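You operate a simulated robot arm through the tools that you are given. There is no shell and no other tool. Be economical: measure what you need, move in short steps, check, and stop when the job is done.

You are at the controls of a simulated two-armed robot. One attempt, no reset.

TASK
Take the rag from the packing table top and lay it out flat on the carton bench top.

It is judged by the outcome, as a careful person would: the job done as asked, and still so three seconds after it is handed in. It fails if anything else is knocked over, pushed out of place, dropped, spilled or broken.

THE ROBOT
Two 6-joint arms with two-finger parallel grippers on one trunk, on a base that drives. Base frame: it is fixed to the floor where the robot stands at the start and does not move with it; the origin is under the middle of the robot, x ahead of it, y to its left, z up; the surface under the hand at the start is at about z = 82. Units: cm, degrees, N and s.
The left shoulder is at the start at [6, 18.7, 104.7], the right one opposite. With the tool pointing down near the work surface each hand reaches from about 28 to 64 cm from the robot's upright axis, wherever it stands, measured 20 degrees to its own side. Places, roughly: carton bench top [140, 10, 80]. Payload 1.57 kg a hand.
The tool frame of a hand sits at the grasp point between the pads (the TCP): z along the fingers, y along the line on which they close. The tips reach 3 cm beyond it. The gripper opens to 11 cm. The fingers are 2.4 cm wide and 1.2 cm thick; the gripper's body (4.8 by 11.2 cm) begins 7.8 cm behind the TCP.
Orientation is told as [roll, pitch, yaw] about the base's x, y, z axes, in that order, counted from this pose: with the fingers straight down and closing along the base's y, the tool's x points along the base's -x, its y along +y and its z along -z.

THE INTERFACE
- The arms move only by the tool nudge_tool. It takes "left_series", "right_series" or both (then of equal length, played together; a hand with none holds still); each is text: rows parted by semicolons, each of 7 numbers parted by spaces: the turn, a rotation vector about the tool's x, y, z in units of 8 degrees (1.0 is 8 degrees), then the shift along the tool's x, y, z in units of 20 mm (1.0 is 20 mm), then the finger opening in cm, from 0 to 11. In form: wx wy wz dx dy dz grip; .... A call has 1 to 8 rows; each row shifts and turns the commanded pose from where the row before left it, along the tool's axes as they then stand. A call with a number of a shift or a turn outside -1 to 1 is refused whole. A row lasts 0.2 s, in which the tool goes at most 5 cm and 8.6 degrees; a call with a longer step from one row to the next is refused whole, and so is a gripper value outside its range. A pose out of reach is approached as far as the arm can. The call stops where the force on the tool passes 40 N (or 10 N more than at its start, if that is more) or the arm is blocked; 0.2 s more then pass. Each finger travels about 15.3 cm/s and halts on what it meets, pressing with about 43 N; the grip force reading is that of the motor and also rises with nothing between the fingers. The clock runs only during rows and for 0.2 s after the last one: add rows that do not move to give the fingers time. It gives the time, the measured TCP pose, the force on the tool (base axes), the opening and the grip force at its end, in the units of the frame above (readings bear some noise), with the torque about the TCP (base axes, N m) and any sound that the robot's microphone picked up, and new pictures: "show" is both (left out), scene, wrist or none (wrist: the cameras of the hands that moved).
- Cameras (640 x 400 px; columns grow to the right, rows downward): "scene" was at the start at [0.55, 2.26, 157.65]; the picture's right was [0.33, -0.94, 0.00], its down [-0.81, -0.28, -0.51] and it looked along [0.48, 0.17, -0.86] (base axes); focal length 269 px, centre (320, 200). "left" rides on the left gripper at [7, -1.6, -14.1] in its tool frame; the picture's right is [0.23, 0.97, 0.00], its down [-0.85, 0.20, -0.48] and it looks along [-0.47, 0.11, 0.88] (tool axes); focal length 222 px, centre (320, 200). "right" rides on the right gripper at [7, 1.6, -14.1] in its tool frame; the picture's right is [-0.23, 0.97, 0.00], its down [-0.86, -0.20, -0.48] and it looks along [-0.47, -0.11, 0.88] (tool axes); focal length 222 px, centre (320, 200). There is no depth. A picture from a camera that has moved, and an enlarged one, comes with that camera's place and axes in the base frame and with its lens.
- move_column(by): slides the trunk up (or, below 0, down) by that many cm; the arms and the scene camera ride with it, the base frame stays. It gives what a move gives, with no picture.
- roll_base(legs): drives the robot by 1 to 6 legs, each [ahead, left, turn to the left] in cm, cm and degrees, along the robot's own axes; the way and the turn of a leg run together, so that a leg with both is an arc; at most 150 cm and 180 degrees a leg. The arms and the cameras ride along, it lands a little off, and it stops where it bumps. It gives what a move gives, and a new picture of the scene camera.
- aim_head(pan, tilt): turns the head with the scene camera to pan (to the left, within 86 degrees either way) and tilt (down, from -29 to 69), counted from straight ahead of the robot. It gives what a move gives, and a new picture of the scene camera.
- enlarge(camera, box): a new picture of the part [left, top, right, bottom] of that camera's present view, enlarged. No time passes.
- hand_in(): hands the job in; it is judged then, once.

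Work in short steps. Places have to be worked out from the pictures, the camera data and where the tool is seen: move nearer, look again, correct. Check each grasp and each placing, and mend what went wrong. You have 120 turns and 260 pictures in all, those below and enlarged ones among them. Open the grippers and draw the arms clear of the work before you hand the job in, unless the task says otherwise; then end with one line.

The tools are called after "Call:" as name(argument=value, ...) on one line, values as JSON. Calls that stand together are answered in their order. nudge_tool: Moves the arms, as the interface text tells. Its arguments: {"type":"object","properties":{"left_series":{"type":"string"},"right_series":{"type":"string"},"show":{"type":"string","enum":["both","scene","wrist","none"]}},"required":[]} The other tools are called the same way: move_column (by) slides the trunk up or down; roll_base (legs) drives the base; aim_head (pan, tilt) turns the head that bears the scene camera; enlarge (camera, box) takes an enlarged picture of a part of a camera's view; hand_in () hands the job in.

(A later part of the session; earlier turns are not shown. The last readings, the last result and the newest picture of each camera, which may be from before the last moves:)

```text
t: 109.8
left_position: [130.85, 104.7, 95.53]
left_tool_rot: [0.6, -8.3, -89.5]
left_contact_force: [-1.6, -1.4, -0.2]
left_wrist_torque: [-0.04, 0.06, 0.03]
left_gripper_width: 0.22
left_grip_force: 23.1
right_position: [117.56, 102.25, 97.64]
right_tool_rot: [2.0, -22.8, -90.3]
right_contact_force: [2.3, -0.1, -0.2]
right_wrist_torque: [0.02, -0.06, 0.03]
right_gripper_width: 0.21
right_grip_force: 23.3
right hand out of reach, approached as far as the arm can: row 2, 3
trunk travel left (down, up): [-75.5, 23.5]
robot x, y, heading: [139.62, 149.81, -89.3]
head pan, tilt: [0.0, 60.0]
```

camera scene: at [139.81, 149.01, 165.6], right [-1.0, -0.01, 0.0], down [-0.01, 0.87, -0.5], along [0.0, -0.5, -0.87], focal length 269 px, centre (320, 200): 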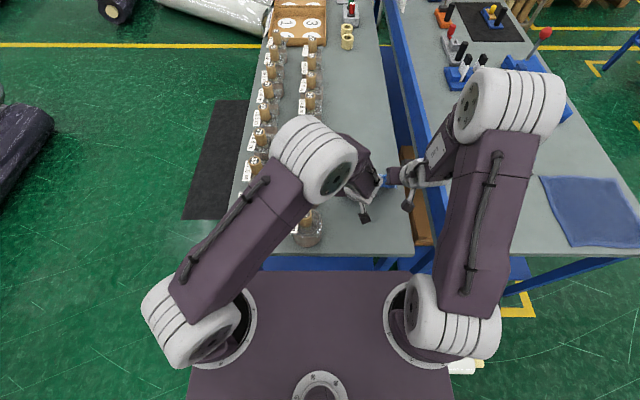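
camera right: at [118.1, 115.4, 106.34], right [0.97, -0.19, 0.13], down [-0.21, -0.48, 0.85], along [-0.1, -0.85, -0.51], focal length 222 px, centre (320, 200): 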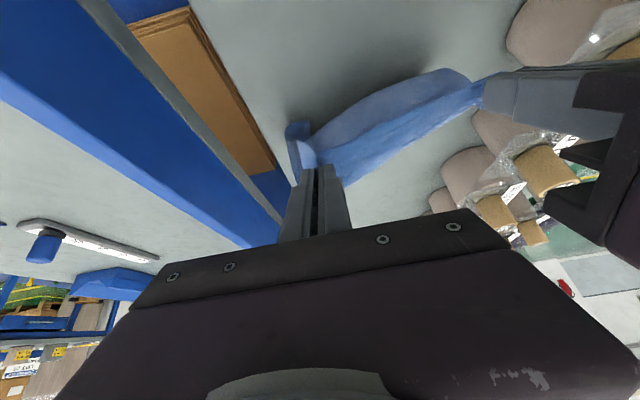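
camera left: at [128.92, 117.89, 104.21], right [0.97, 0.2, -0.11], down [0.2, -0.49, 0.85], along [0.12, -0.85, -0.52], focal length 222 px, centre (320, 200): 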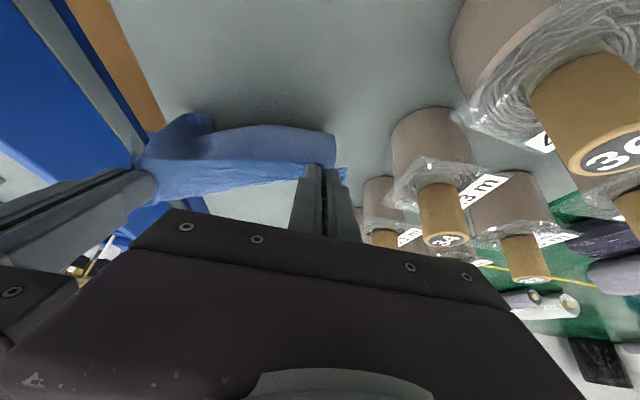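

The right hand stalls short of its commanded pose; I check whether it creeps on with idle rows.

Call:
nudge_tool(right_series="0 0 0 0 0 0 0;0 0 0 0 0 0 0;0 0 0 0 0 0 0", left_series="0 0 0 0 0 0 0;0 0 0 0 0 0 0;0 0 0 0 0 0 0", show="scene")

Call:
enlarge(camera="scene", box=[300, 50, 600, 250])

```text
t: 110.6
left_position: [130.89, 104.6, 95.55]
left_tool_rot: [0.6, -8.4, -89.6]
left_contact_force: [-1.9, -1.0, 0.2]
left_wrist_torque: [-0.02, 0.06, 0.04]
left_gripper_width: 0.21
left_grip_force: 23.9
right_position: [117.5, 102.2, 97.59]
right_tool_rot: [2.0, -22.8, -90.4]
right_contact_force: [1.7, 0.4, -0.2]
right_wrist_torque: [0.02, -0.02, 0.0]
right_gripper_width: 0.23
right_grip_force: 23.7
trunk travel left (down, up): [-75.5, 23.5]
robot x, y, heading: [139.87, 149.26, -89.6]
head pan, tilt: [0.0, 60.0]
camera scene: at [139.86, 148.98, 165.6], right [-1.0, -0.01, 0.0], down [-0.01, 0.87, -0.5], along [0.0, -0.5, -0.87], focal length 269 px, centre (320, 200)
```

scene: 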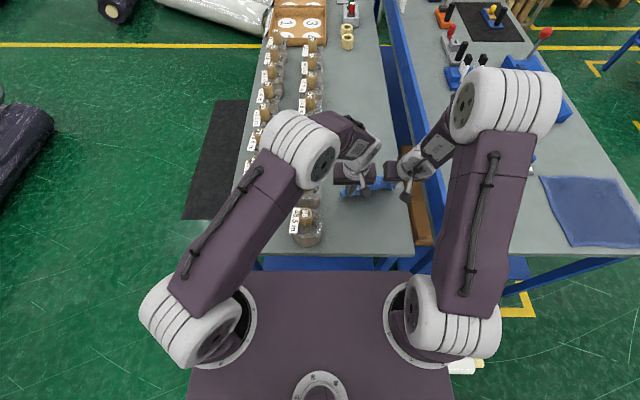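

```text
2.00 times, centred on (450, 150) of scene
camera zoom: at [139.86, 148.98, 165.6], right [-1.0, -0.01, 0.0], down [-0.01, 0.87, -0.5], along [0.0, -0.5, -0.87], focal length 539 px, centre (60, 300)
```

zoom: 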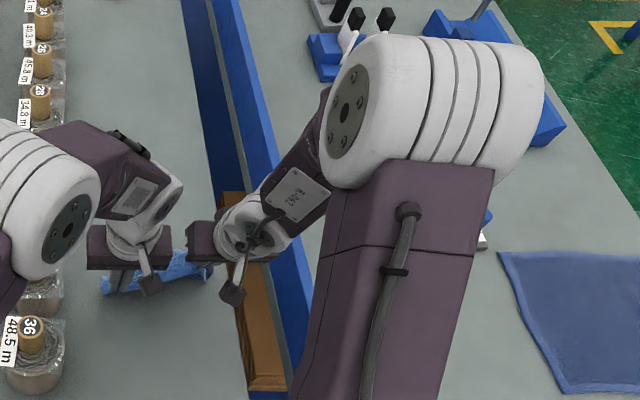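

The right wrist seems to sit at a joint limit. I try raising the right hand's command 4 cm (and the left slightly) to see if it comes back into reach.

Call:
nudge_tool(right_series="0 0 0 -0.11 0 -0.65 0;0 0 0 -0.11 0 -0.65 0;0 0 0 -0.11 0 -0.65 0;0 0 0 0 0 0 0", left_series="0 0 0 -0.1 0 -0.6 0;0 0 0 -0.1 0 -0.6 0;0 0 0 -0.1 0 -0.6 0;0 0 0 0 0 0 0", show="none")

```text
t: 111.6
left_position: [130.95, 104.52, 99.2]
left_tool_rot: [0.6, -8.4, -89.5]
left_contact_force: [-0.5, -0.8, 0.2]
left_wrist_torque: [-0.03, 0.01, 0.05]
left_gripper_width: 0.21
left_grip_force: 24.3
right_position: [117.4, 103.29, 101.62]
right_tool_rot: [2.0, -22.9, -90.2]
right_contact_force: [1.0, 0.9, 0.4]
right_wrist_torque: [0.02, -0.01, 0.03]
right_gripper_width: 0.2
right_grip_force: 23.5
trunk travel left (down, up): [-75.5, 23.5]
robot x, y, heading: [139.5, 149.84, -89.3]
head pan, tilt: [0.0, 60.0]
```

The command now follows the true pose. I untilt the right hand 14° here to match the left.

Call:
nudge_tool(right_series="0 0.6 0 0 0 0 0;0 0.6 0 0 0 0 0;0 0.6 0 0 0 0 0;0 0 0 0 0 0 0", show="none")

```text
t: 112.6
left_position: [130.88, 104.63, 99.36]
left_tool_rot: [0.6, -8.3, -89.5]
left_contact_force: [0.0, 0.8, 0.2]
left_wrist_torque: [0.02, -0.01, 0.03]
left_gripper_width: 0.19
left_grip_force: 23.7
right_position: [117.7, 103.15, 101.64]
right_tool_rot: [1.8, -8.3, -89.7]
right_contact_force: [-0.4, 0.1, 0.8]
right_wrist_torque: [0.0, 0.01, 0.01]
right_gripper_width: 0.22
right_grip_force: 23.7
right hand out of reach, approached as far as the arm can: row 1
trunk travel left (down, up): [-75.5, 23.5]
robot x, y, heading: [139.53, 149.13, -89.7]
head pan, tilt: [0.0, 60.0]
```

Both at −8° now. I align the right (back 1.4, down 2.2 cm), then retreat both 6 cm while descending.

Call:
nudge_tool(right_series="0 0 0 0.42 -0.17 0.5 0;0 0 0 0.42 -0.17 0.5 0;0 0 0 0.83 0 0.48 0;0 0 0 0.83 0 0.48 0;0 0 0 0.83 0 0.48 0;0 0 0 0.83 0 0.48 0;0 0 0 0 0 0 0", left_series="0 0 0 0 0 0 0;0 0 0 0 0 0 0;0 0 0 0.83 0 0.48 0;0 0 0 0.83 0 0.48 0;0 0 0 0.83 0 0.48 0;0 0 0 0.83 0 0.48 0;0 0 0 0 0 0 0", show="both")

```text
t: 114.2
left_position: [130.82, 110.62, 94.57]
left_tool_rot: [0.7, -8.5, -89.5]
left_contact_force: [0.8, -0.5, 0.1]
left_wrist_torque: [0.01, 0.0, 0.03]
left_gripper_width: 0.21
left_grip_force: 23.9
right_position: [117.32, 110.45, 94.66]
right_tool_rot: [1.8, -8.4, -89.8]
right_contact_force: [1.2, -0.5, -1.1]
right_wrist_torque: [-0.01, -0.02, 0.0]
right_gripper_width: 0.21
right_grip_force: 23.8
trunk travel left (down, up): [-75.5, 23.5]
robot x, y, heading: [139.55, 149.96, -89.8]
head pan, tilt: [0.0, 60.0]
camera scene: at [139.87, 148.95, 165.6], right [-1.0, -0.01, 0.0], down [-0.01, 0.87, -0.5], along [0.0, -0.5, -0.87], focal length 269 px, centre (320, 200)
camera right: at [118.43, 119.26, 107.71], right [0.97, -0.22, 0.06], down [-0.21, -0.78, 0.59], along [-0.08, -0.59, -0.8], focal length 222 px, centre (320, 200)
camera left: at [129.07, 119.6, 107.37], right [0.97, 0.23, -0.02], down [0.2, -0.77, 0.6], along [0.12, -0.59, -0.8], focal length 222 px, centre (320, 200)
```

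scene: 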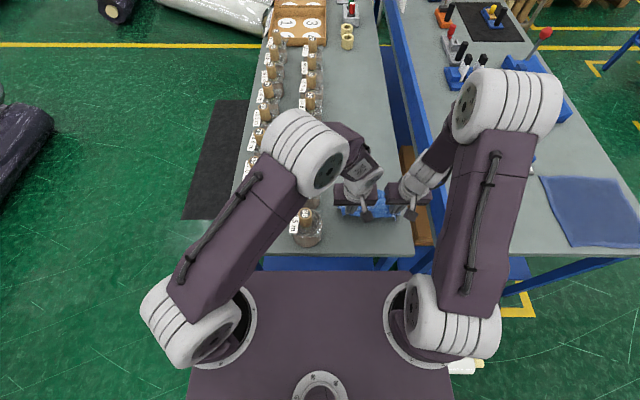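
right: 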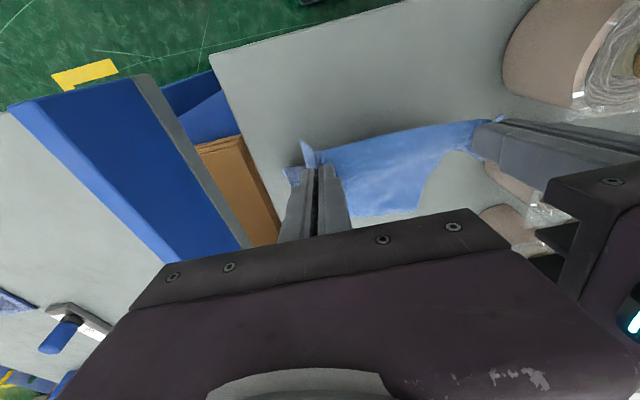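
left: 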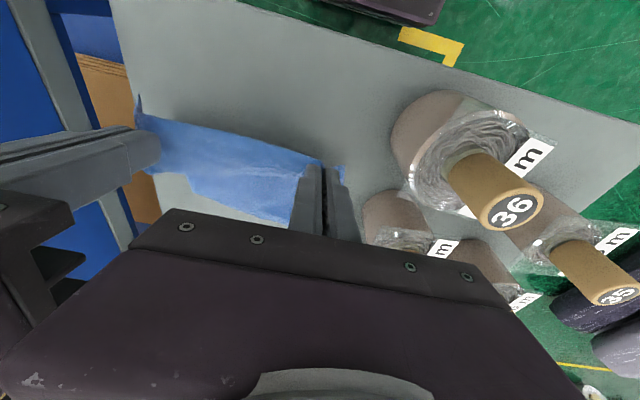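

The rag now slopes down from the hands to its far edge at y≈93. I lower along the arc to about 4 cm above... tips nearly on the bench, retreating 4 cm.

Call:
nudge_tool(right_series="0 0 0 0.47 0 0.77 0;0 0 0 0.47 0 0.77 0;0 0 0 0.47 0 0.77 0;0 0 0 0.47 0 0.77 0;0 0 0 0.47 0 0.77 0;0 0 0 0.47 0 0.77 0;0 0 0 0 0 0 0", left_series="0 0 0 0.47 0 0.77 0;0 0 0 0.47 0 0.77 0;0 0 0 0.47 0 0.77 0;0 0 0 0.47 0 0.77 0;0 0 0 0.47 0 0.77 0;0 0 0 0.47 0 0.77 0;0 0 0 0 0 0 0", show="both")

```text
t: 115.8
left_position: [130.99, 114.84, 84.46]
left_tool_rot: [0.6, -8.4, -89.5]
left_contact_force: [0.3, 0.4, -0.2]
left_wrist_torque: [-0.05, -0.04, 0.01]
left_gripper_width: 0.18
left_grip_force: 23.5
right_position: [118.02, 113.44, 86.66]
right_tool_rot: [2.2, -8.1, -90.0]
right_contact_force: [0.8, 0.0, -0.6]
right_wrist_torque: [0.01, -0.01, 0.02]
right_gripper_width: 0.21
right_grip_force: 23.7
right hand out of reach, approached as far as the arm can: row 1, 2, 3, 6
trunk travel left (down, up): [-75.5, 23.5]
robot x, y, heading: [139.93, 149.67, -89.5]
head pan, tilt: [0.0, 60.0]
camera scene: at [139.87, 149.0, 165.6], right [-1.0, -0.01, 0.0], down [-0.01, 0.87, -0.5], along [0.0, -0.5, -0.87], focal length 269 px, centre (320, 200)
camera right: at [119.17, 122.25, 99.95], right [0.97, -0.22, 0.07], down [-0.22, -0.78, 0.59], along [-0.07, -0.59, -0.81], focal length 222 px, centre (320, 200)
camera left: at [129.09, 123.78, 97.41], right [0.97, 0.23, -0.02], down [0.2, -0.77, 0.6], along [0.12, -0.59, -0.8], focal length 222 px, centre (320, 200)
```

scene: 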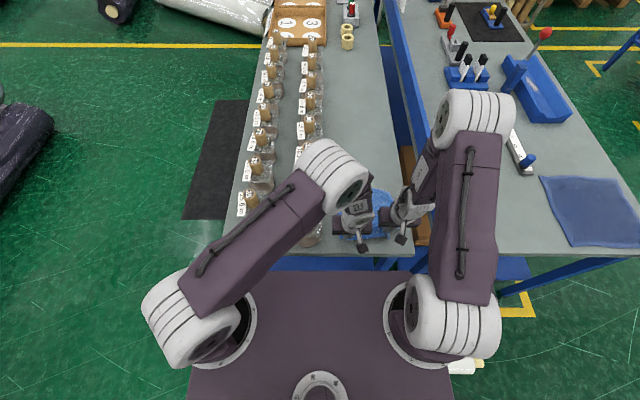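
right: 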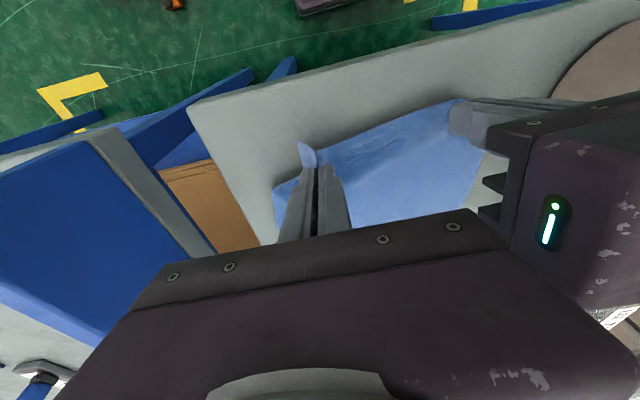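
left: 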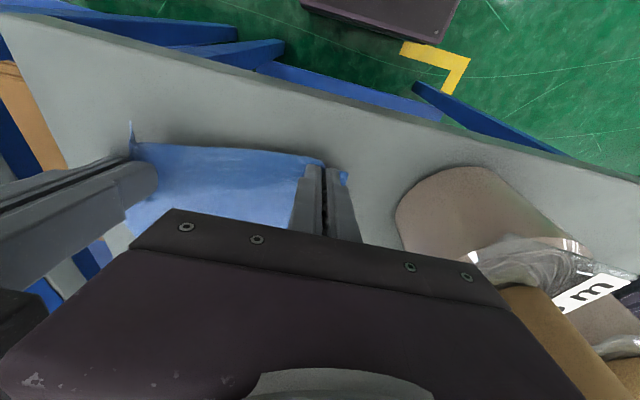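

The left is at the bench; the right lags 2 cm high. I move the right down 2 cm, back 1.2 and 0.9 outward.

Call:
nudge_tool(right_series="0 0 0 0.25 -0.15 0.33 0;0 0 0 0.25 -0.15 0.33 0;0 0 0 0.25 -0.15 0.33 0;0 0 0 0 0 0 0", show="none")

```text
t: 116.8
left_position: [130.9, 114.79, 84.44]
left_tool_rot: [0.6, -8.4, -89.5]
left_contact_force: [0.9, 0.6, 0.0]
left_wrist_torque: [0.0, 0.03, 0.04]
left_gripper_width: 0.2
left_grip_force: 24.0
right_position: [118.19, 112.95, 85.3]
right_tool_rot: [2.6, -8.3, -89.8]
right_contact_force: [-0.3, 1.0, -0.6]
right_wrist_torque: [0.01, -0.03, 0.0]
right_gripper_width: 0.22
right_grip_force: 24.0
right hand out of reach, approached as far as the arm can: row 1, 2, 3
trunk travel left (down, up): [-75.5, 23.5]
robot x, y, heading: [139.46, 149.52, -89.5]
head pan, tilt: [0.0, 60.0]
```

The right is at its low limit relative to the shoulder. I raise both hands ~6 cm (fixing the right's x,y), then drop the trunk by the same amount.

Call:
nudge_tool(left_series="0 0 0 -0.11 0 -0.74 0;0 0 0 -0.11 0 -0.74 0;0 0 0 -0.11 0 -0.74 0;0 0 0 -0.11 0 -0.74 0;0 0 0 0 0 0 0;0 0 0 0 0 0 0;0 0 0 0 0 0 0", right_series="0 0 0 -0.11 0 -0.74 0;0 0 0 -0.11 0 -0.74 0;0 0 0 -0.11 0 -0.74 0;0 0 0 -0.11 0 -0.74 0;0 0 0 0.3 -0.2 0.05 0;0 0 0 0.3 -0.2 0.05 0;0 0 0 0.29 -0.2 0.05 0", show="none")

```text
t: 118.4
left_position: [130.87, 114.68, 90.56]
left_tool_rot: [0.4, -8.5, -89.5]
left_contact_force: [-1.8, 0.3, 0.7]
left_wrist_torque: [-0.01, 0.04, 0.01]
left_gripper_width: 0.2
left_grip_force: 23.2
right_position: [116.83, 114.63, 90.75]
right_tool_rot: [1.9, -8.5, -89.8]
right_contact_force: [2.3, 0.0, 0.6]
right_wrist_torque: [0.04, -0.03, 0.02]
right_gripper_width: 0.22
right_grip_force: 23.1
trunk travel left (down, up): [-75.5, 23.5]
robot x, y, heading: [139.67, 149.71, -89.5]
head pan, tilt: [0.0, 60.0]
```

Aligned: 14 cm apart, same y and z. I lower the trunk 6 cm.

Call:
move_column(by=-6)

Call:
nudge_tool(left_series="0 0 0 0 0 0.2 0;0 0 0 0 0 0.15 0;0 0 0 0 0 0 0", right_series="0 0 0 0 0 0.2 0;0 0 0 0 0 0.2 0;0 0 0 0 0 0 0", show="wrist")

```text
t: 119.4
left_position: [130.91, 114.68, 84.56]
left_tool_rot: [0.6, -8.4, -89.5]
left_contact_force: [-2.0, 0.3, 0.2]
left_wrist_torque: [-0.01, 0.02, 0.01]
left_gripper_width: 0.23
left_grip_force: 23.3
right_position: [116.81, 114.71, 84.73]
right_tool_rot: [1.8, -8.4, -89.7]
right_contact_force: [1.9, -0.8, -0.8]
right_wrist_torque: [0.01, -0.01, 0.01]
right_gripper_width: 0.2
right_grip_force: 23.6
trunk travel left (down, up): [-69.5, 29.5]
robot x, y, heading: [139.5, 149.61, -89.6]
head pan, tilt: [0.0, 60.0]
```

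```text
t: 120.2
left_position: [131.01, 114.54, 83.76]
left_tool_rot: [0.6, -8.4, -89.5]
left_contact_force: [-2.5, -1.0, -0.3]
left_wrist_torque: [-0.01, 0.03, 0.05]
left_gripper_width: 0.21
left_grip_force: 23.4
right_position: [116.86, 114.5, 83.95]
right_tool_rot: [1.9, -8.4, -89.7]
right_contact_force: [1.8, -0.1, -0.3]
right_wrist_torque: [0.01, -0.04, 0.03]
right_gripper_width: 0.21
right_grip_force: 24.1
trunk travel left (down, up): [-69.5, 29.5]
robot x, y, heading: [139.35, 149.72, -89.2]
head pan, tilt: [0.0, 60.0]
camera right: at [118.01, 123.44, 96.99], right [0.97, -0.22, 0.06], down [-0.21, -0.78, 0.59], along [-0.08, -0.59, -0.8], focal length 222 px, centre (320, 200)
camera left: at [129.1, 123.61, 96.74], right [0.97, 0.23, -0.02], down [0.2, -0.77, 0.6], along [0.12, -0.59, -0.8], focal length 222 px, centre (320, 200)
```

right: 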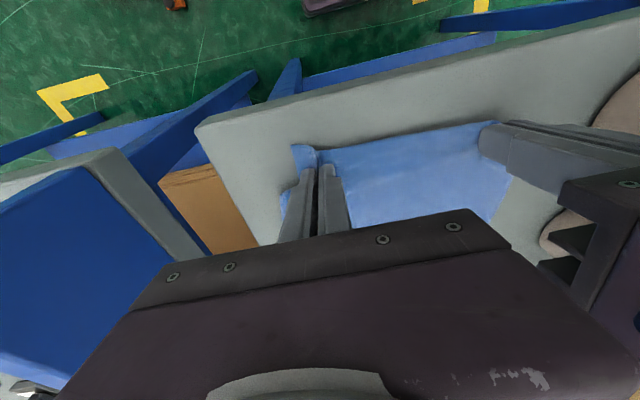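
left: 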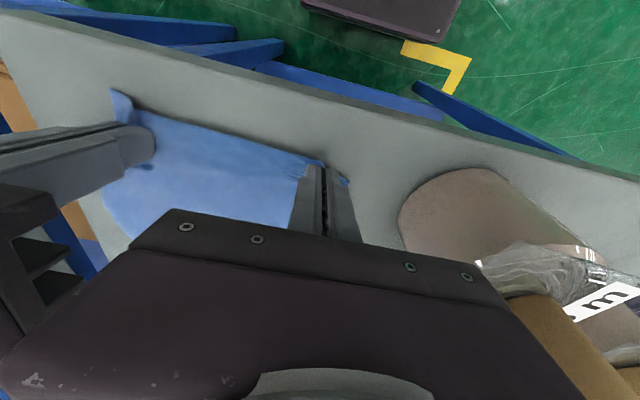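

Nearly flat and taut. I pull back 0.8 cm to stretch and lower until the tips touch the bench.

Call:
nudge_tool(left_series="0 0 0 0.2 0 0.1 0;0 0 0 0.2 0 0.1 0;0 0 0 0 0 0.1 0;0 0 0 0 0 0.1 0;0 0 0 0 0 0.1 0;0 0 0 0 0 0 0", right_series="0 0 0 0.2 0 0.1 0;0 0 0 0.2 0 0.1 0;0 0 0 0 0 0.1 0;0 0 0 0 0 0.1 0;0 0 0 0 0 0.1 0;0 0 0 0 0 0 0", show="none")

```text
t: 121.4
left_position: [130.82, 115.1, 83.24]
left_tool_rot: [0.1, -8.9, -89.5]
left_contact_force: [2.5, 4.8, 30.0]
left_wrist_torque: [0.37, 0.03, -0.02]
left_gripper_width: 0.18
left_grip_force: 23.3
right_position: [116.9, 114.75, 83.38]
right_tool_rot: [2.2, -8.3, -89.8]
right_contact_force: [0.8, 0.1, 3.1]
right_wrist_torque: [0.03, -0.04, 0.01]
right_gripper_width: 0.23
right_grip_force: 23.9
right hand out of reach, approached as far as the arm can: row 2
trunk travel left (down, up): [-69.5, 29.5]
robot x, y, heading: [139.98, 149.47, -89.5]
head pan, tilt: [0.0, 60.0]
stopped in row 5 (left hand): the force on the tool passed its limit at 43 N (the readings are from after the stop); the commanded pose is now the measured one
```

Both touch the bench. I raise a hair and open both slowly to 3.5 cm so the pinched folds spread.

Call:
nudge_tool(left_series="0 0 0 0 0 -0.06 0;0 0 0 0 0 0 1;0 0 0 0 0 0 2;0 0 0 0 0 0 3;0 0 0 0 0 0 3.5;0 0 0 0 0 0 3.5", right_series="0 0 0 0 0 -0.02 0;0 0 0 0 0 0 1;0 0 0 0 0 0 2;0 0 0 0 0 0 3;0 0 0 0 0 0 3.5;0 0 0 0 0 0 3.5", show="wrist")

```text
t: 122.8
left_position: [130.93, 115.21, 83.11]
left_tool_rot: [0.3, -8.8, -89.4]
left_contact_force: [4.5, -0.8, 23.7]
left_wrist_torque: [0.14, 0.33, -0.04]
left_gripper_width: 3.06
left_grip_force: 0.0
right_position: [116.83, 114.79, 83.41]
right_tool_rot: [2.2, -8.3, -89.8]
right_contact_force: [-0.6, 0.4, 2.0]
right_wrist_torque: [0.02, 0.03, -0.02]
right_gripper_width: 3.47
right_grip_force: 0.1
trunk travel left (down, up): [-69.5, 29.5]
robot x, y, heading: [139.84, 149.69, -89.7]
head pan, tilt: [0.0, 60.0]
camera right: at [118.02, 123.71, 96.46], right [0.97, -0.22, 0.07], down [-0.21, -0.78, 0.59], along [-0.07, -0.59, -0.81], focal length 222 px, centre (320, 200)
camera left: at [129.13, 124.29, 96.1], right [0.97, 0.23, -0.03], down [0.2, -0.77, 0.6], along [0.12, -0.59, -0.8], focal length 222 px, centre (320, 200)
```

right: 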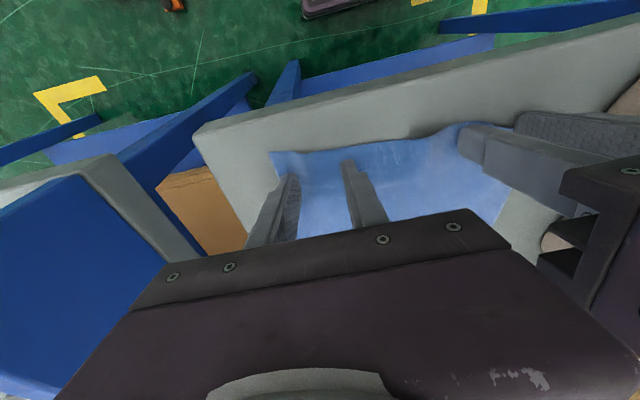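
left: 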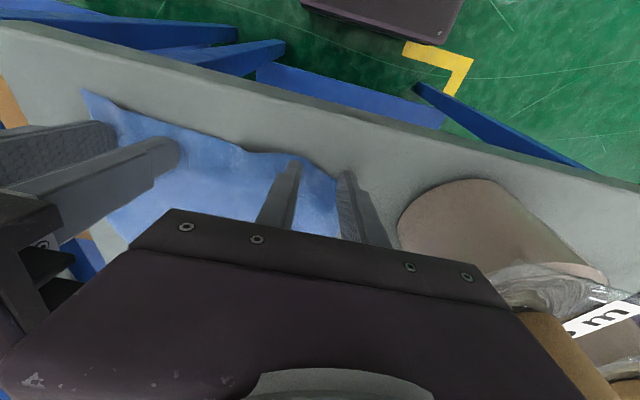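

The folds have opened. I lift both hands straight up, clear of the cloth.

Call:
nudge_tool(left_series="0 0 0 0 0 -0.3 3.5;0 0 0 0 0 -0.5 3.5;0 0 0 0 0 -0.8 3.5;0 0 0 0 0 -0.8 3.5;0 0 0 0 0 -0.8 3.5;0 0 0 0 0 -0.8 3.5;0 0 0 0 0 -0.8 3.5;0 0 0 0 0 -0.8 3.5", right_series="0 0 0 0 0 -0.3 3.5;0 0 0 0 0 -0.5 3.5;0 0 0 0 0 -0.8 3.5;0 0 0 0 0 -0.8 3.5;0 0 0 0 0 -0.8 3.5;0 0 0 0 0 -0.8 3.5;0 0 0 0 0 -0.8 3.5;0 0 0 0 0 -0.8 3.5", show="wrist")

Call:
move_column(by=20)

Call:
nudge_tool(left_series="0 0 0 0.9 0 0 3.5;0 0 0 0.9 0 0 3.5;0 0 0 0.9 0 0 3.5;0 0 0 0.9 0 0 3.5", right_series="0 0 0 0.5 -0.5 0 3.5;0 0 0 0.5 -0.5 0 3.5;0 0 0 0.5 -0.5 0 3.5;0 0 0 0.5 -0.5 0 3.5", show="both")

```text
t: 124.6
left_position: [130.77, 116.89, 94.23]
left_tool_rot: [0.3, -8.7, -89.5]
left_contact_force: [0.3, 0.8, -0.3]
left_wrist_torque: [0.01, -0.01, 0.01]
left_gripper_width: 3.48
left_grip_force: 0.2
right_position: [116.24, 116.27, 94.37]
right_tool_rot: [2.2, -8.1, -89.8]
right_contact_force: [-0.5, -0.5, -0.5]
right_wrist_torque: [-0.03, 0.01, 0.0]
right_gripper_width: 3.53
right_grip_force: 0.0
trunk travel left (down, up): [-69.5, 29.5]
robot x, y, heading: [139.83, 149.7, -89.6]
head pan, tilt: [0.0, 60.0]
camera right: at [117.45, 125.23, 107.51], right [0.97, -0.22, 0.07], down [-0.22, -0.78, 0.59], along [-0.07, -0.59, -0.81], focal length 222 px, centre (320, 200)
camera left: at [128.97, 125.98, 107.12], right [0.97, 0.23, -0.03], down [0.2, -0.77, 0.6], along [0.12, -0.59, -0.8], focal length 222 px, centre (320, 200)
```

right: 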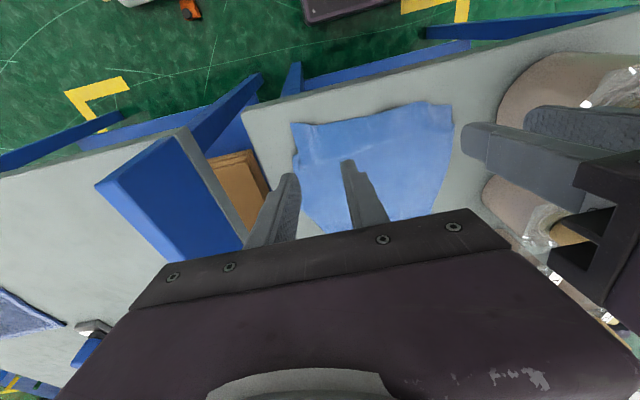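
left: 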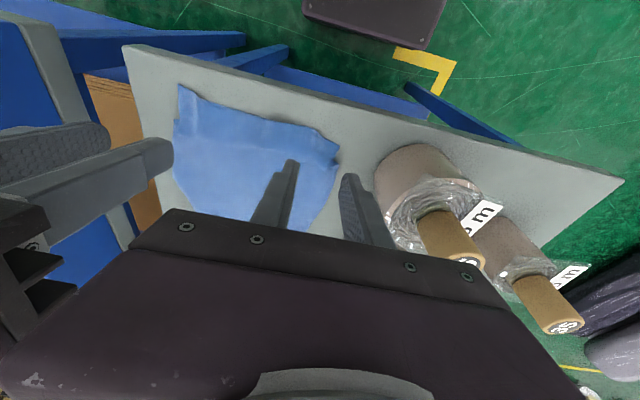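

```text
t: 126.7
left_position: [130.71, 116.78, 114.19]
left_tool_rot: [0.5, -8.6, -89.5]
left_contact_force: [-0.9, 0.0, -0.7]
left_wrist_torque: [0.01, 0.0, -0.02]
left_gripper_width: 3.51
left_grip_force: 0.1
right_position: [116.34, 116.23, 114.37]
right_tool_rot: [2.3, -8.1, -89.9]
right_contact_force: [-0.5, 0.5, 0.7]
right_wrist_torque: [0.01, 0.0, 0.03]
right_gripper_width: 3.48
right_grip_force: 0.0
trunk travel left (down, up): [-89.5, 9.5]
robot x, y, heading: [139.68, 149.52, -89.6]
head pan, tilt: [0.0, 60.0]
```

```text
t: 127.7
left_position: [130.67, 123.2, 113.5]
left_tool_rot: [0.1, -9.1, -89.3]
left_contact_force: [2.4, -4.6, 8.7]
left_wrist_torque: [1.49, 0.38, -0.2]
left_gripper_width: 3.49
left_grip_force: 0.0
right_position: [112.37, 120.0, 113.67]
right_tool_rot: [2.1, -8.3, -90.0]
right_contact_force: [0.7, 0.8, 0.9]
right_wrist_torque: [-0.02, 0.02, 0.01]
right_gripper_width: 3.49
right_grip_force: 0.2
trunk travel left (down, up): [-89.5, 9.5]
robot x, y, heading: [139.91, 149.38, -89.4]
head pan, tilt: [0.0, 60.0]
stopped in row 4 (left hand): the force on the tool passed its limit at 90 N (the readings are from after the stop); the commanded pose is now the measured one
camera scene: at [139.79, 149.11, 179.6], right [-1.0, -0.01, 0.0], down [-0.01, 0.87, -0.5], along [0.0, -0.5, -0.87], focal length 269 px, centre (320, 200)
camera right: at [113.5, 128.96, 126.79], right [0.97, -0.22, 0.07], down [-0.22, -0.78, 0.59], along [-0.07, -0.59, -0.81], focal length 222 px, centre (320, 200)
camera left: at [128.84, 132.31, 126.23], right [0.97, 0.24, -0.03], down [0.21, -0.77, 0.61], along [0.12, -0.6, -0.79], focal length 222 px, centre (320, 200)
```

scene: 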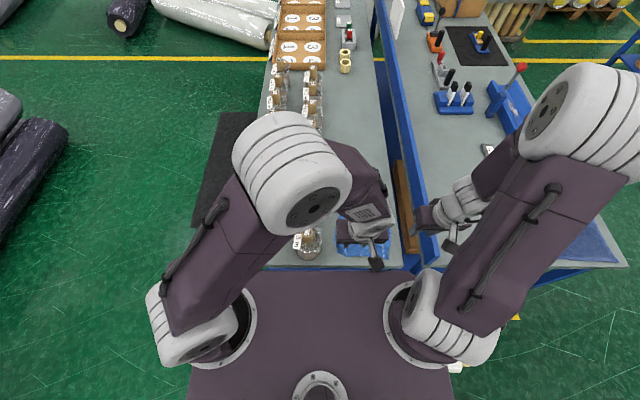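
right: 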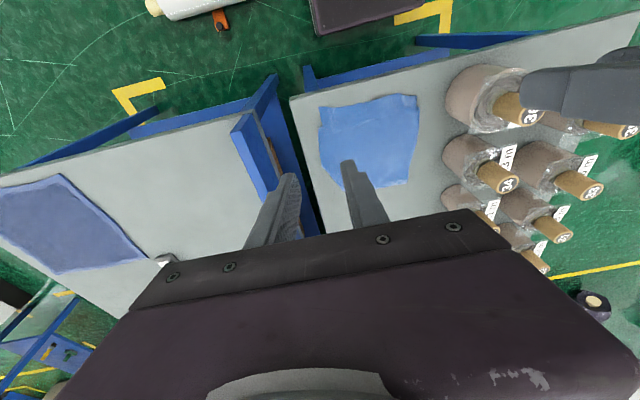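
left: 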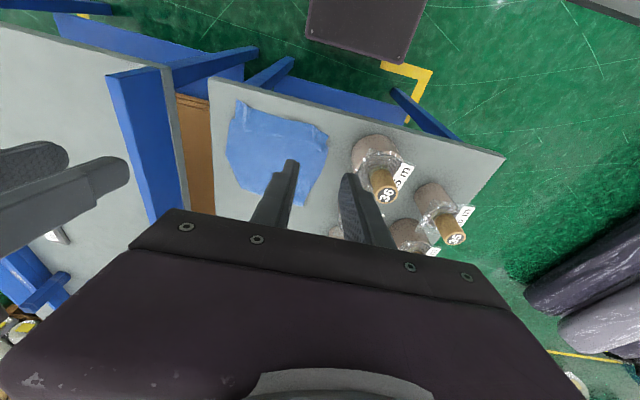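

Near-edge is good but the far part looks slightly tucked in. The left hand bumped my own arm; I move it up and forward off that, then look closely at the cloth.

Call:
nudge_tool(left_series="0 0 0 -0.5 0 -0.3 3.5;0 0 0 0 0.8 -0.8 3.5;0 0 0 0 0.9 -0.8 3.5;0 0 0 0 0.9 -0.8 3.5;0 0 0 0 0.9 -0.8 3.5;0 0 0 0 0.9 -0.5 3.5;0 0 0 0 0.9 0 3.5;0 0 0 0 0.9 0 3.5", right_series="0 0 0 0 -0.5 -0.5 3.5;0 0 0 0 -0.5 -0.5 3.5;0 0 0 0 -0.5 -0.5 3.5;0 0 0 0 -0.5 -0.5 3.5;0 0 0 0 -0.5 0 3.5;0 0 0 0 -0.5 0 3.5;0 0 0 0 -0.5 0 3.5;0 0 0 0 0 0 3.5", show="scene")

Call:
enlarge(camera="scene", box=[300, 170, 460, 270])

Call:
enlarge(camera="right", box=[240, 50, 560, 250])

```text
t: 129.5
left_position: [143.19, 123.59, 121.4]
left_tool_rot: [0.0, -9.0, -89.3]
left_contact_force: [1.1, -0.6, 0.4]
left_wrist_torque: [0.03, 0.01, 0.0]
left_gripper_width: 3.5
left_grip_force: 0.1
right_position: [105.35, 120.48, 117.41]
right_tool_rot: [2.2, -8.2, -89.8]
right_contact_force: [0.4, 0.2, 0.8]
right_wrist_torque: [0.01, 0.04, -0.02]
right_gripper_width: 3.49
right_grip_force: 0.1
trunk travel left (down, up): [-89.5, 9.5]
robot x, y, heading: [139.87, 149.63, -89.6]
head pan, tilt: [0.0, 60.0]
camera scene: at [139.96, 149.02, 179.6], right [-1.0, -0.01, 0.0], down [-0.01, 0.87, -0.5], along [0.0, -0.5, -0.87], focal length 269 px, centre (320, 200)
```

scene: 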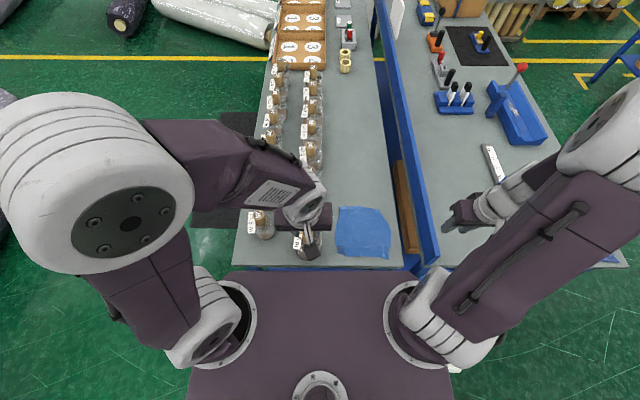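

```text
4.00 times, centred on (380, 220) of scene
camera zoom: at [139.96, 149.02, 179.6], right [-1.0, -0.01, 0.0], down [-0.01, 0.87, -0.5], along [0.0, -0.5, -0.87], focal length 1078 px, centre (80, 120)
```

zoom: 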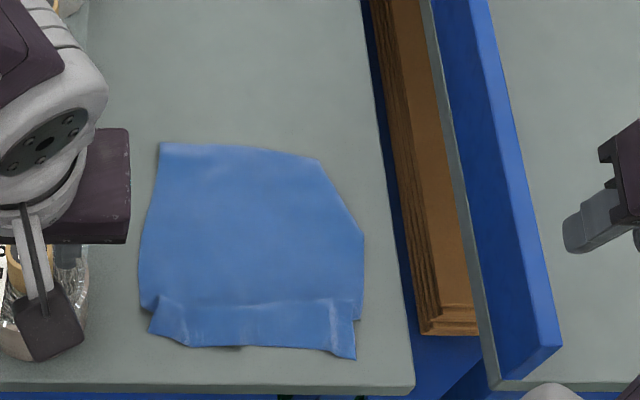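

```text
2.00 times, centred on (400, 150) of right
camera zoom: at [106.48, 129.41, 130.48], right [0.97, -0.22, 0.07], down [-0.22, -0.78, 0.59], along [-0.07, -0.59, -0.81], focal length 444 px, centre (160, 300)
```

zoom: 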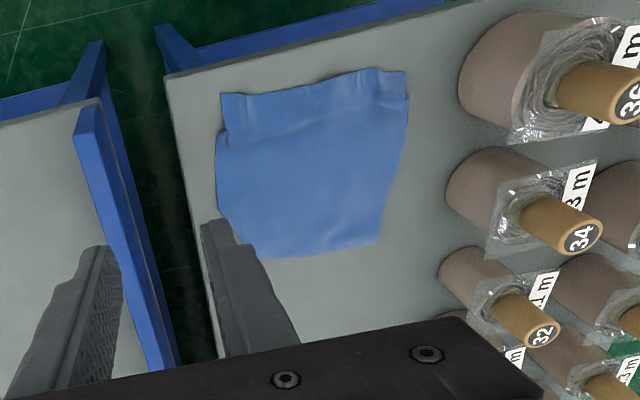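

Result: mostly flat, but the far-right corner is tucked under and there is a pleat near the near edge. I'll re-lay it. My base front is only ~23 cm ahead of the axis, so I can stand 3 cm closer and 7 cm further right for better reach.

Call:
roll_base(legs=[[0, -6.5, 0], [3, 0, 0]])

Call:
move_column(by=-18)

```text
t: 131.0
left_position: [136.36, 121.28, 121.63]
left_tool_rot: [0.2, -9.3, -89.3]
left_contact_force: [-0.5, 0.4, 1.0]
left_wrist_torque: [-0.09, -0.02, 0.0]
left_gripper_width: 3.48
left_grip_force: 0.0
right_position: [98.65, 118.37, 117.55]
right_tool_rot: [2.3, -8.6, -89.8]
right_contact_force: [-0.9, 1.2, 0.0]
right_wrist_torque: [-0.08, -0.01, -0.02]
right_gripper_width: 3.51
right_grip_force: 0.1
trunk travel left (down, up): [-89.5, 9.5]
robot x, y, heading: [132.75, 146.47, -89.4]
head pan, tilt: [0.0, 60.0]
camera scene: at [133.16, 147.14, 179.6], right [-1.0, -0.01, 0.0], down [-0.01, 0.86, -0.51], along [0.0, -0.51, -0.86], focal length 269 px, centre (320, 200)
```

scene: 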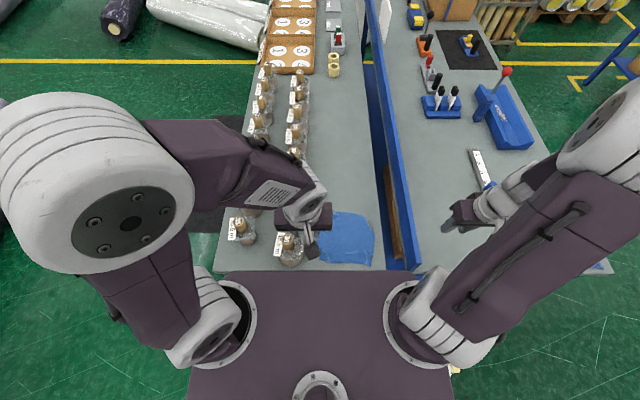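

```text
t: 133.0
left_position: [136.5, 120.53, 103.36]
left_tool_rot: [0.2, -9.0, -89.3]
left_contact_force: [-0.5, 0.2, 0.2]
left_wrist_torque: [0.02, -0.01, 0.01]
left_gripper_width: 3.52
left_grip_force: 0.0
right_position: [98.74, 117.5, 99.35]
right_tool_rot: [2.3, -8.2, -89.8]
right_contact_force: [-0.4, 0.7, -0.4]
right_wrist_torque: [-0.02, 0.04, -0.02]
right_gripper_width: 3.51
right_grip_force: 0.1
trunk travel left (down, up): [-71.5, 27.5]
robot x, y, heading: [133.03, 146.89, -89.6]
head pan, tilt: [0.0, 60.0]
```

I bring both hands over the near edge of the rag (left to ≈(130.5,113.3), right to ≈(117,115.3)) at safe height.

Call:
nudge_tool(left_series="0 0 0 -0.445 -0.375 0.07 4;0 0 0 -0.445 -0.375 0.07 4;0 0 0 -0.445 -0.375 0.07 4;0 0 0 -0.445 -0.375 0.07 4;0 0 0 -0.445 -0.375 0.07 4;0 0 0 -0.445 -0.375 0.07 4;0 0 0 -0.445 -0.375 0.07 4;0 0 0 -0.445 -0.375 0.07 4", right_series="0 0 0 -0.14 1 0.02 4;0 0 0 -0.14 1 0.02 4;0 0 0 -0.14 1 0.02 4;0 0 0 -0.14 1 0.02 4;0 0 0 -0.14 1 0.02 4;0 0 0 -0.14 1 0.02 4;0 0 0 -0.14 1 0.02 4;0 0 0 -0.14 1 0.02 4", show="wrist")

```text
t: 134.8
left_position: [130.62, 113.24, 103.44]
left_tool_rot: [0.1, -8.8, -89.3]
left_contact_force: [0.0, -0.5, 1.5]
left_wrist_torque: [0.0, 0.04, 0.01]
left_gripper_width: 3.97
left_grip_force: 0.2
right_position: [114.79, 115.23, 100.0]
right_tool_rot: [2.1, -8.1, -90.0]
right_contact_force: [-0.5, 0.4, 0.2]
right_wrist_torque: [0.03, 0.01, -0.04]
right_gripper_width: 3.99
right_grip_force: 0.1
trunk travel left (down, up): [-71.5, 27.5]
robot x, y, heading: [133.1, 146.33, -89.6]
head pan, tilt: [0.0, 60.0]
camera right: at [115.94, 124.19, 113.1], right [0.97, -0.22, 0.07], down [-0.22, -0.78, 0.59], along [-0.07, -0.59, -0.81], focal length 222 px, centre (320, 200)
camera left: at [128.83, 122.32, 116.25], right [0.97, 0.24, -0.03], down [0.21, -0.77, 0.61], along [0.12, -0.6, -0.79], focal length 222 px, centre (320, 200)
```

right: 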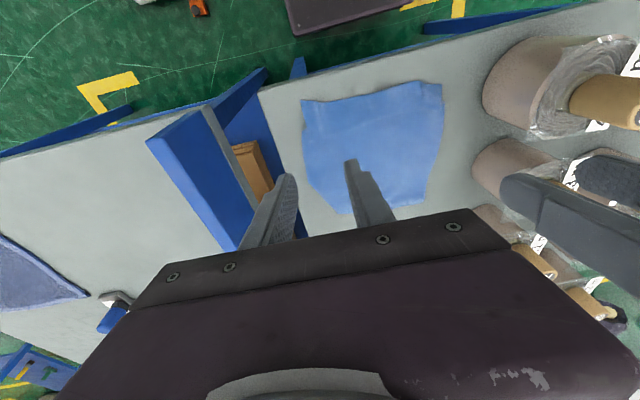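
left: 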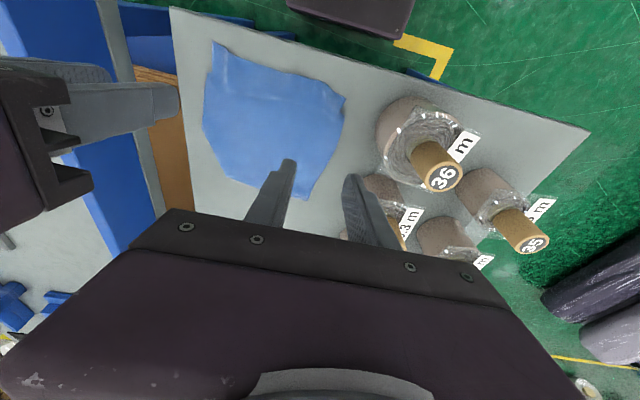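

Corners confirmed at (114.6,117.7) and (133.4,115.1). I lower both hands onto the near edge.

Call:
nudge_tool(left_series="0 0 0 0.175 0 1 4;0 0 0 0.175 0 1 4;0 0 0 0.175 0 1 4;0 0 0 0.175 0 1 4;0 0 0 0.175 0 1 4;0 0 0 0.175 0 1 4;0 0 0 0.175 0 1 4;0 0 0 0.175 0 1 4", right_series="0 0 0 0.185 0.163 0.9 4;0 0 0 0.185 0.163 0.9 4;0 0 0 0.185 0.163 0.9 4;0 0 0 0.185 0.163 0.9 4;0 0 0 0.185 0.163 0.9 4;0 0 0 0.185 0.163 0.9 4;0 0 0 0.185 0.163 0.9 4;0 0 0 0.185 0.163 0.9 4", show="none")

Call:
nudge_tool(left_series="0 0 0 0.1 0 0.7 4;0 0 0 0.1 0 0.7 4;0 0 0 0.1 0 0.3 4;0 0 0 0 0 0.12 4;0 0 0 0 0 0 4", right_series="0 0 0 0 0 0.2 4;0 0 0 0 0 0.2 4;0 0 0 0 0 0.1 4;0 0 0 0 0 0 4;0 0 0 0 0 0 4", show="wrist")

```text
t: 136.6
left_position: [130.73, 113.39, 87.15]
left_tool_rot: [0.2, -8.9, -89.4]
left_contact_force: [-0.2, -0.3, -0.3]
left_wrist_torque: [0.0, 0.0, -0.04]
left_gripper_width: 3.98
left_grip_force: 0.1
right_position: [117.3, 113.7, 89.6]
right_tool_rot: [3.0, -7.7, -89.9]
right_contact_force: [-0.5, 0.4, 0.1]
right_wrist_torque: [0.02, -0.02, 0.01]
right_gripper_width: 3.98
right_grip_force: 0.1
right hand out of reach, approached as far as the arm can: row 2, 3, 4, 5, 6, 7, 8
trunk travel left (down, up): [-71.5, 27.5]
robot x, y, heading: [133.29, 146.65, -89.3]
head pan, tilt: [0.0, 60.0]
```

```text
t: 137.8
left_position: [130.65, 113.51, 83.42]
left_tool_rot: [0.2, -8.9, -89.2]
left_contact_force: [0.3, 0.6, 0.2]
left_wrist_torque: [-0.02, 0.0, -0.01]
left_gripper_width: 3.99
left_grip_force: 0.1
right_position: [117.11, 113.18, 89.46]
right_tool_rot: [2.9, -7.9, -89.9]
right_contact_force: [0.3, -0.6, -0.1]
right_wrist_torque: [0.03, -0.04, -0.01]
right_gripper_width: 4.0
right_grip_force: 0.1
right hand out of reach, approached as far as the arm can: row 1, 2
trunk travel left (down, up): [-71.5, 27.5]
robot x, y, heading: [132.77, 146.47, -89.5]
head pan, tilt: [0.0, 60.0]
camera right: at [118.05, 121.93, 102.68], right [0.97, -0.22, 0.08], down [-0.22, -0.78, 0.58], along [-0.06, -0.58, -0.81], focal length 222 px, centre (320, 200)
camera left: at [128.88, 122.65, 96.31], right [0.97, 0.24, -0.03], down [0.21, -0.77, 0.61], along [0.12, -0.6, -0.79], focal length 222 px, centre (320, 200)
```

right: 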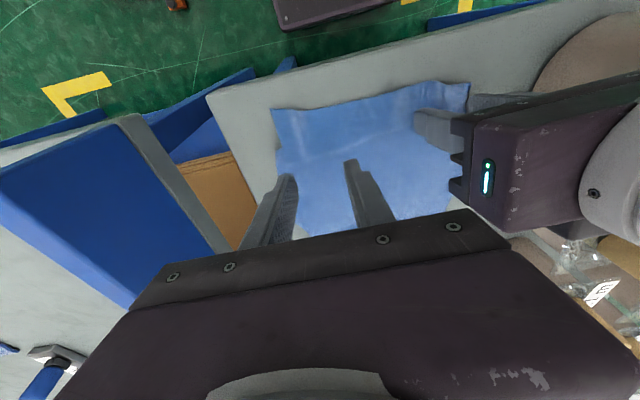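
left: 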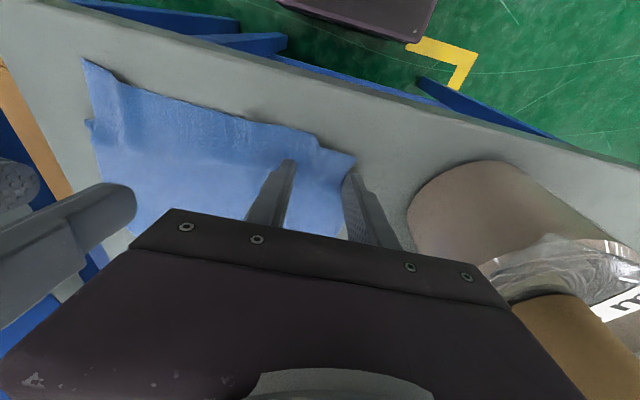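

The right hand is too close to its shoulder. I lift the left, back the base off 8 cm, then extend both hands again.

Call:
nudge_tool(left_series="0 0 0 -0.1 0 -0.8 4;0 0 0 -0.1 0 -0.8 4;0 0 0 -0.1 0 -0.8 4;0 0 0 -0.1 0 -0.8 4", show="none")

Call:
roll_base(legs=[[-8, 0, 0]])

Call:
nudge_tool(left_series="0 0 0 -0.6 0 0.09 4;0 0 0 -0.6 0 0.09 4;0 0 0 -0.6 0 0.09 4;0 0 0 -0.6 0 0.09 4;0 0 0 -0.6 0 0.09 4;0 0 0 -0.6 0 0.09 4;0 0 0 -0.2 0 0 4", right_series="0 0 0 -0.5 0 0.07 4;0 0 0 -0.5 0 0.07 4;0 0 0 -0.5 0 0.07 4;0 0 0 -0.5 0 0.07 4;0 0 0 -0.5 0 0.07 4;0 0 0 -0.3 0 0 4;0 0 0 0 0 0 4", show="wrist")

```text
t: 138.8
left_position: [130.69, 113.69, 89.98]
left_tool_rot: [0.1, -8.9, -89.4]
left_contact_force: [0.3, -0.6, 0.9]
left_wrist_torque: [-0.04, 0.02, 0.0]
left_gripper_width: 3.99
left_grip_force: 0.0
right_position: [117.06, 113.2, 89.6]
right_tool_rot: [2.9, -7.9, -90.0]
right_contact_force: [0.0, 0.2, 0.3]
right_wrist_torque: [0.0, 0.01, 0.0]
right_gripper_width: 4.01
right_grip_force: 0.2
trunk travel left (down, up): [-71.5, 27.5]
robot x, y, heading: [132.9, 146.41, -89.2]
head pan, tilt: [0.0, 60.0]
```

```text
t: 139.8
left_position: [130.57, 121.58, 89.88]
left_tool_rot: [0.1, -8.9, -89.2]
left_contact_force: [0.1, -0.7, 0.2]
left_wrist_torque: [-0.02, 0.01, -0.01]
left_gripper_width: 4.01
left_grip_force: 0.1
right_position: [117.03, 121.04, 89.55]
right_tool_rot: [2.8, -7.9, -89.9]
right_contact_force: [0.9, 0.7, 0.1]
right_wrist_torque: [-0.01, 0.01, -0.01]
right_gripper_width: 3.99
right_grip_force: 0.2
trunk travel left (down, up): [-71.5, 27.5]
robot x, y, heading: [133.51, 154.51, -89.5]
head pan, tilt: [0.0, 60.0]
camera scene: at [133.24, 153.9, 161.6], right [-1.0, -0.01, 0.0], down [-0.01, 0.87, -0.5], along [0.0, -0.5, -0.87], focal length 269 px, centre (320, 200)
```

scene: 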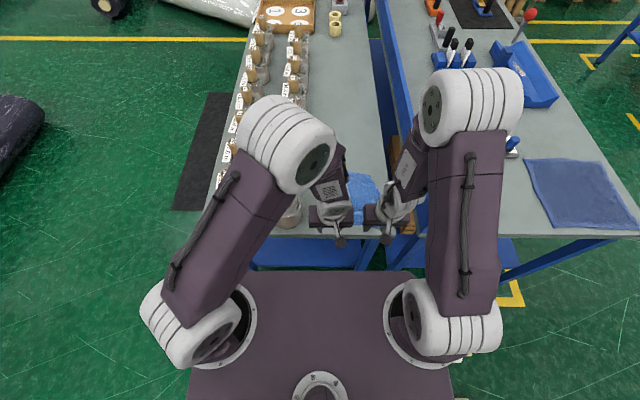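

```text
t: 141.4
left_position: [130.73, 114.08, 90.06]
left_tool_rot: [0.1, -8.8, -89.2]
left_contact_force: [0.5, -0.2, -0.1]
left_wrist_torque: [-0.01, -0.01, 0.01]
left_gripper_width: 3.99
left_grip_force: 0.0
right_position: [117.13, 116.86, 89.51]
right_tool_rot: [2.7, -7.9, -89.8]
right_contact_force: [-0.8, -0.4, -1.5]
right_wrist_torque: [0.0, 0.03, -0.01]
right_gripper_width: 4.02
right_grip_force: 0.1
right hand out of reach, approached as far as the arm can: row 4, 5
trunk travel left (down, up): [-71.5, 27.5]
robot x, y, heading: [132.9, 154.77, -89.3]
head pan, tilt: [0.0, 60.0]
camera right: at [118.18, 125.61, 102.67], right [0.97, -0.22, 0.08], down [-0.22, -0.78, 0.58], along [-0.07, -0.58, -0.81], focal length 222 px, centre (320, 200)
camera left: at [128.93, 123.12, 102.9], right [0.97, 0.24, -0.03], down [0.21, -0.77, 0.61], along [0.12, -0.6, -0.79], focal length 222 px, centre (320, 200)
```

right: 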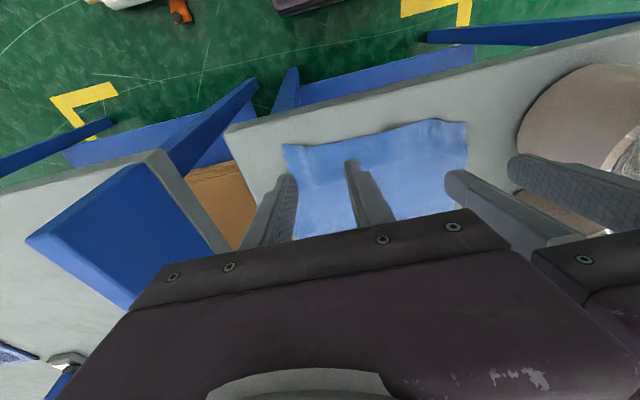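
left: 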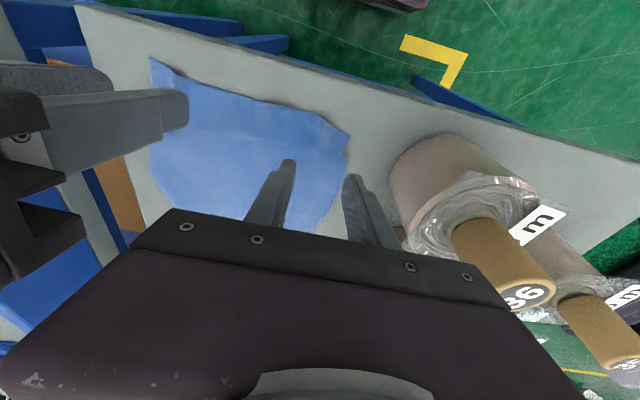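

The forward tilt is likely what hits the right wrist limit in close. I bring both tools back to vertical.

Call:
nudge_tool(left_series="0 0.55 0 0 0 0 4;0 0.55 0 0 0 0 4;0 0 0 0 0 0 4", right_series="0.15 0.5 0 0 0 0 4;0.15 0.5 0 0 0 0 4;0 0 0 0 0 0 4", show="none")

```text
t: 142.2
left_position: [130.73, 114.12, 90.03]
left_tool_rot: [0.1, -0.1, -89.3]
left_contact_force: [-0.6, 0.0, -0.9]
left_wrist_torque: [-0.01, 0.0, -0.01]
left_gripper_width: 4.01
left_grip_force: 0.1
right_position: [118.52, 116.74, 89.59]
right_tool_rot: [4.5, -3.5, -89.4]
right_contact_force: [0.1, 0.4, -0.8]
right_wrist_torque: [-0.02, 0.0, -0.02]
right_gripper_width: 4.01
right_grip_force: 0.1
right hand out of reach, approached as far as the arm can: row 1, 2
trunk travel left (down, up): [-71.5, 27.5]
robot x, y, heading: [132.96, 154.92, -89.4]
head pan, tilt: [0.0, 60.0]
```

Call:
nudge_tool(right_series="0 0 0 -0.3 0 -0.8 4;0 0 0 -0.3 0 -0.8 4;0 0 0 -0.3 0 -0.8 4;-0.28 0.22 0 0 0 -0.5 4;-0.28 0.22 0 0 0 0 4;0 0 0 0 0 0 4", show="none")

```text
t: 143.6
left_position: [130.56, 113.97, 90.07]
left_tool_rot: [0.1, -0.2, -89.3]
left_contact_force: [-0.2, 0.3, -0.1]
left_wrist_torque: [-0.03, 0.01, 0.01]
left_gripper_width: 3.98
left_grip_force: 0.1
right_position: [118.16, 115.2, 95.53]
right_tool_rot: [9.1, 0.0, -89.0]
right_contact_force: [0.6, -0.4, 0.6]
right_wrist_torque: [0.01, -0.03, 0.01]
right_gripper_width: 3.98
right_grip_force: 0.0
trunk travel left (down, up): [-71.5, 27.5]
robot x, y, heading: [133.03, 154.7, -89.6]
head pan, tilt: [0.0, 60.0]
```

Sign learned: positive wx reduces the roll. I level the right hand at this free height.

Call:
nudge_tool(right_series="0.57 0 0 0 0 0 4;0.57 0 0 0 0 0 4;0 0 0 0 0 0 4", show="scene")

```text
t: 144.4
left_position: [130.67, 114.11, 90.0]
left_tool_rot: [0.2, -0.1, -89.3]
left_contact_force: [0.5, 0.6, 0.4]
left_wrist_torque: [0.01, -0.01, 0.0]
left_gripper_width: 4.0
left_grip_force: 0.1
right_position: [118.09, 115.22, 95.39]
right_tool_rot: [-0.1, 0.0, -89.0]
right_contact_force: [-0.5, 0.1, 0.1]
right_wrist_torque: [-0.02, 0.03, 0.01]
right_gripper_width: 3.98
right_grip_force: 0.1
trunk travel left (down, up): [-71.5, 27.5]
robot x, y, heading: [132.82, 154.62, -89.3]
head pan, tilt: [0.0, 60.0]
camera scene: at [133.18, 153.95, 161.6], right [-1.0, -0.01, 0.0], down [-0.01, 0.87, -0.5], along [0.0, -0.5, -0.87], focal length 269 px, centre (320, 200)
```

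scene: 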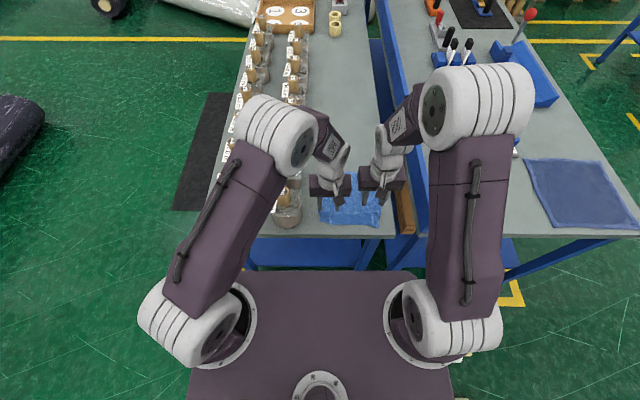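

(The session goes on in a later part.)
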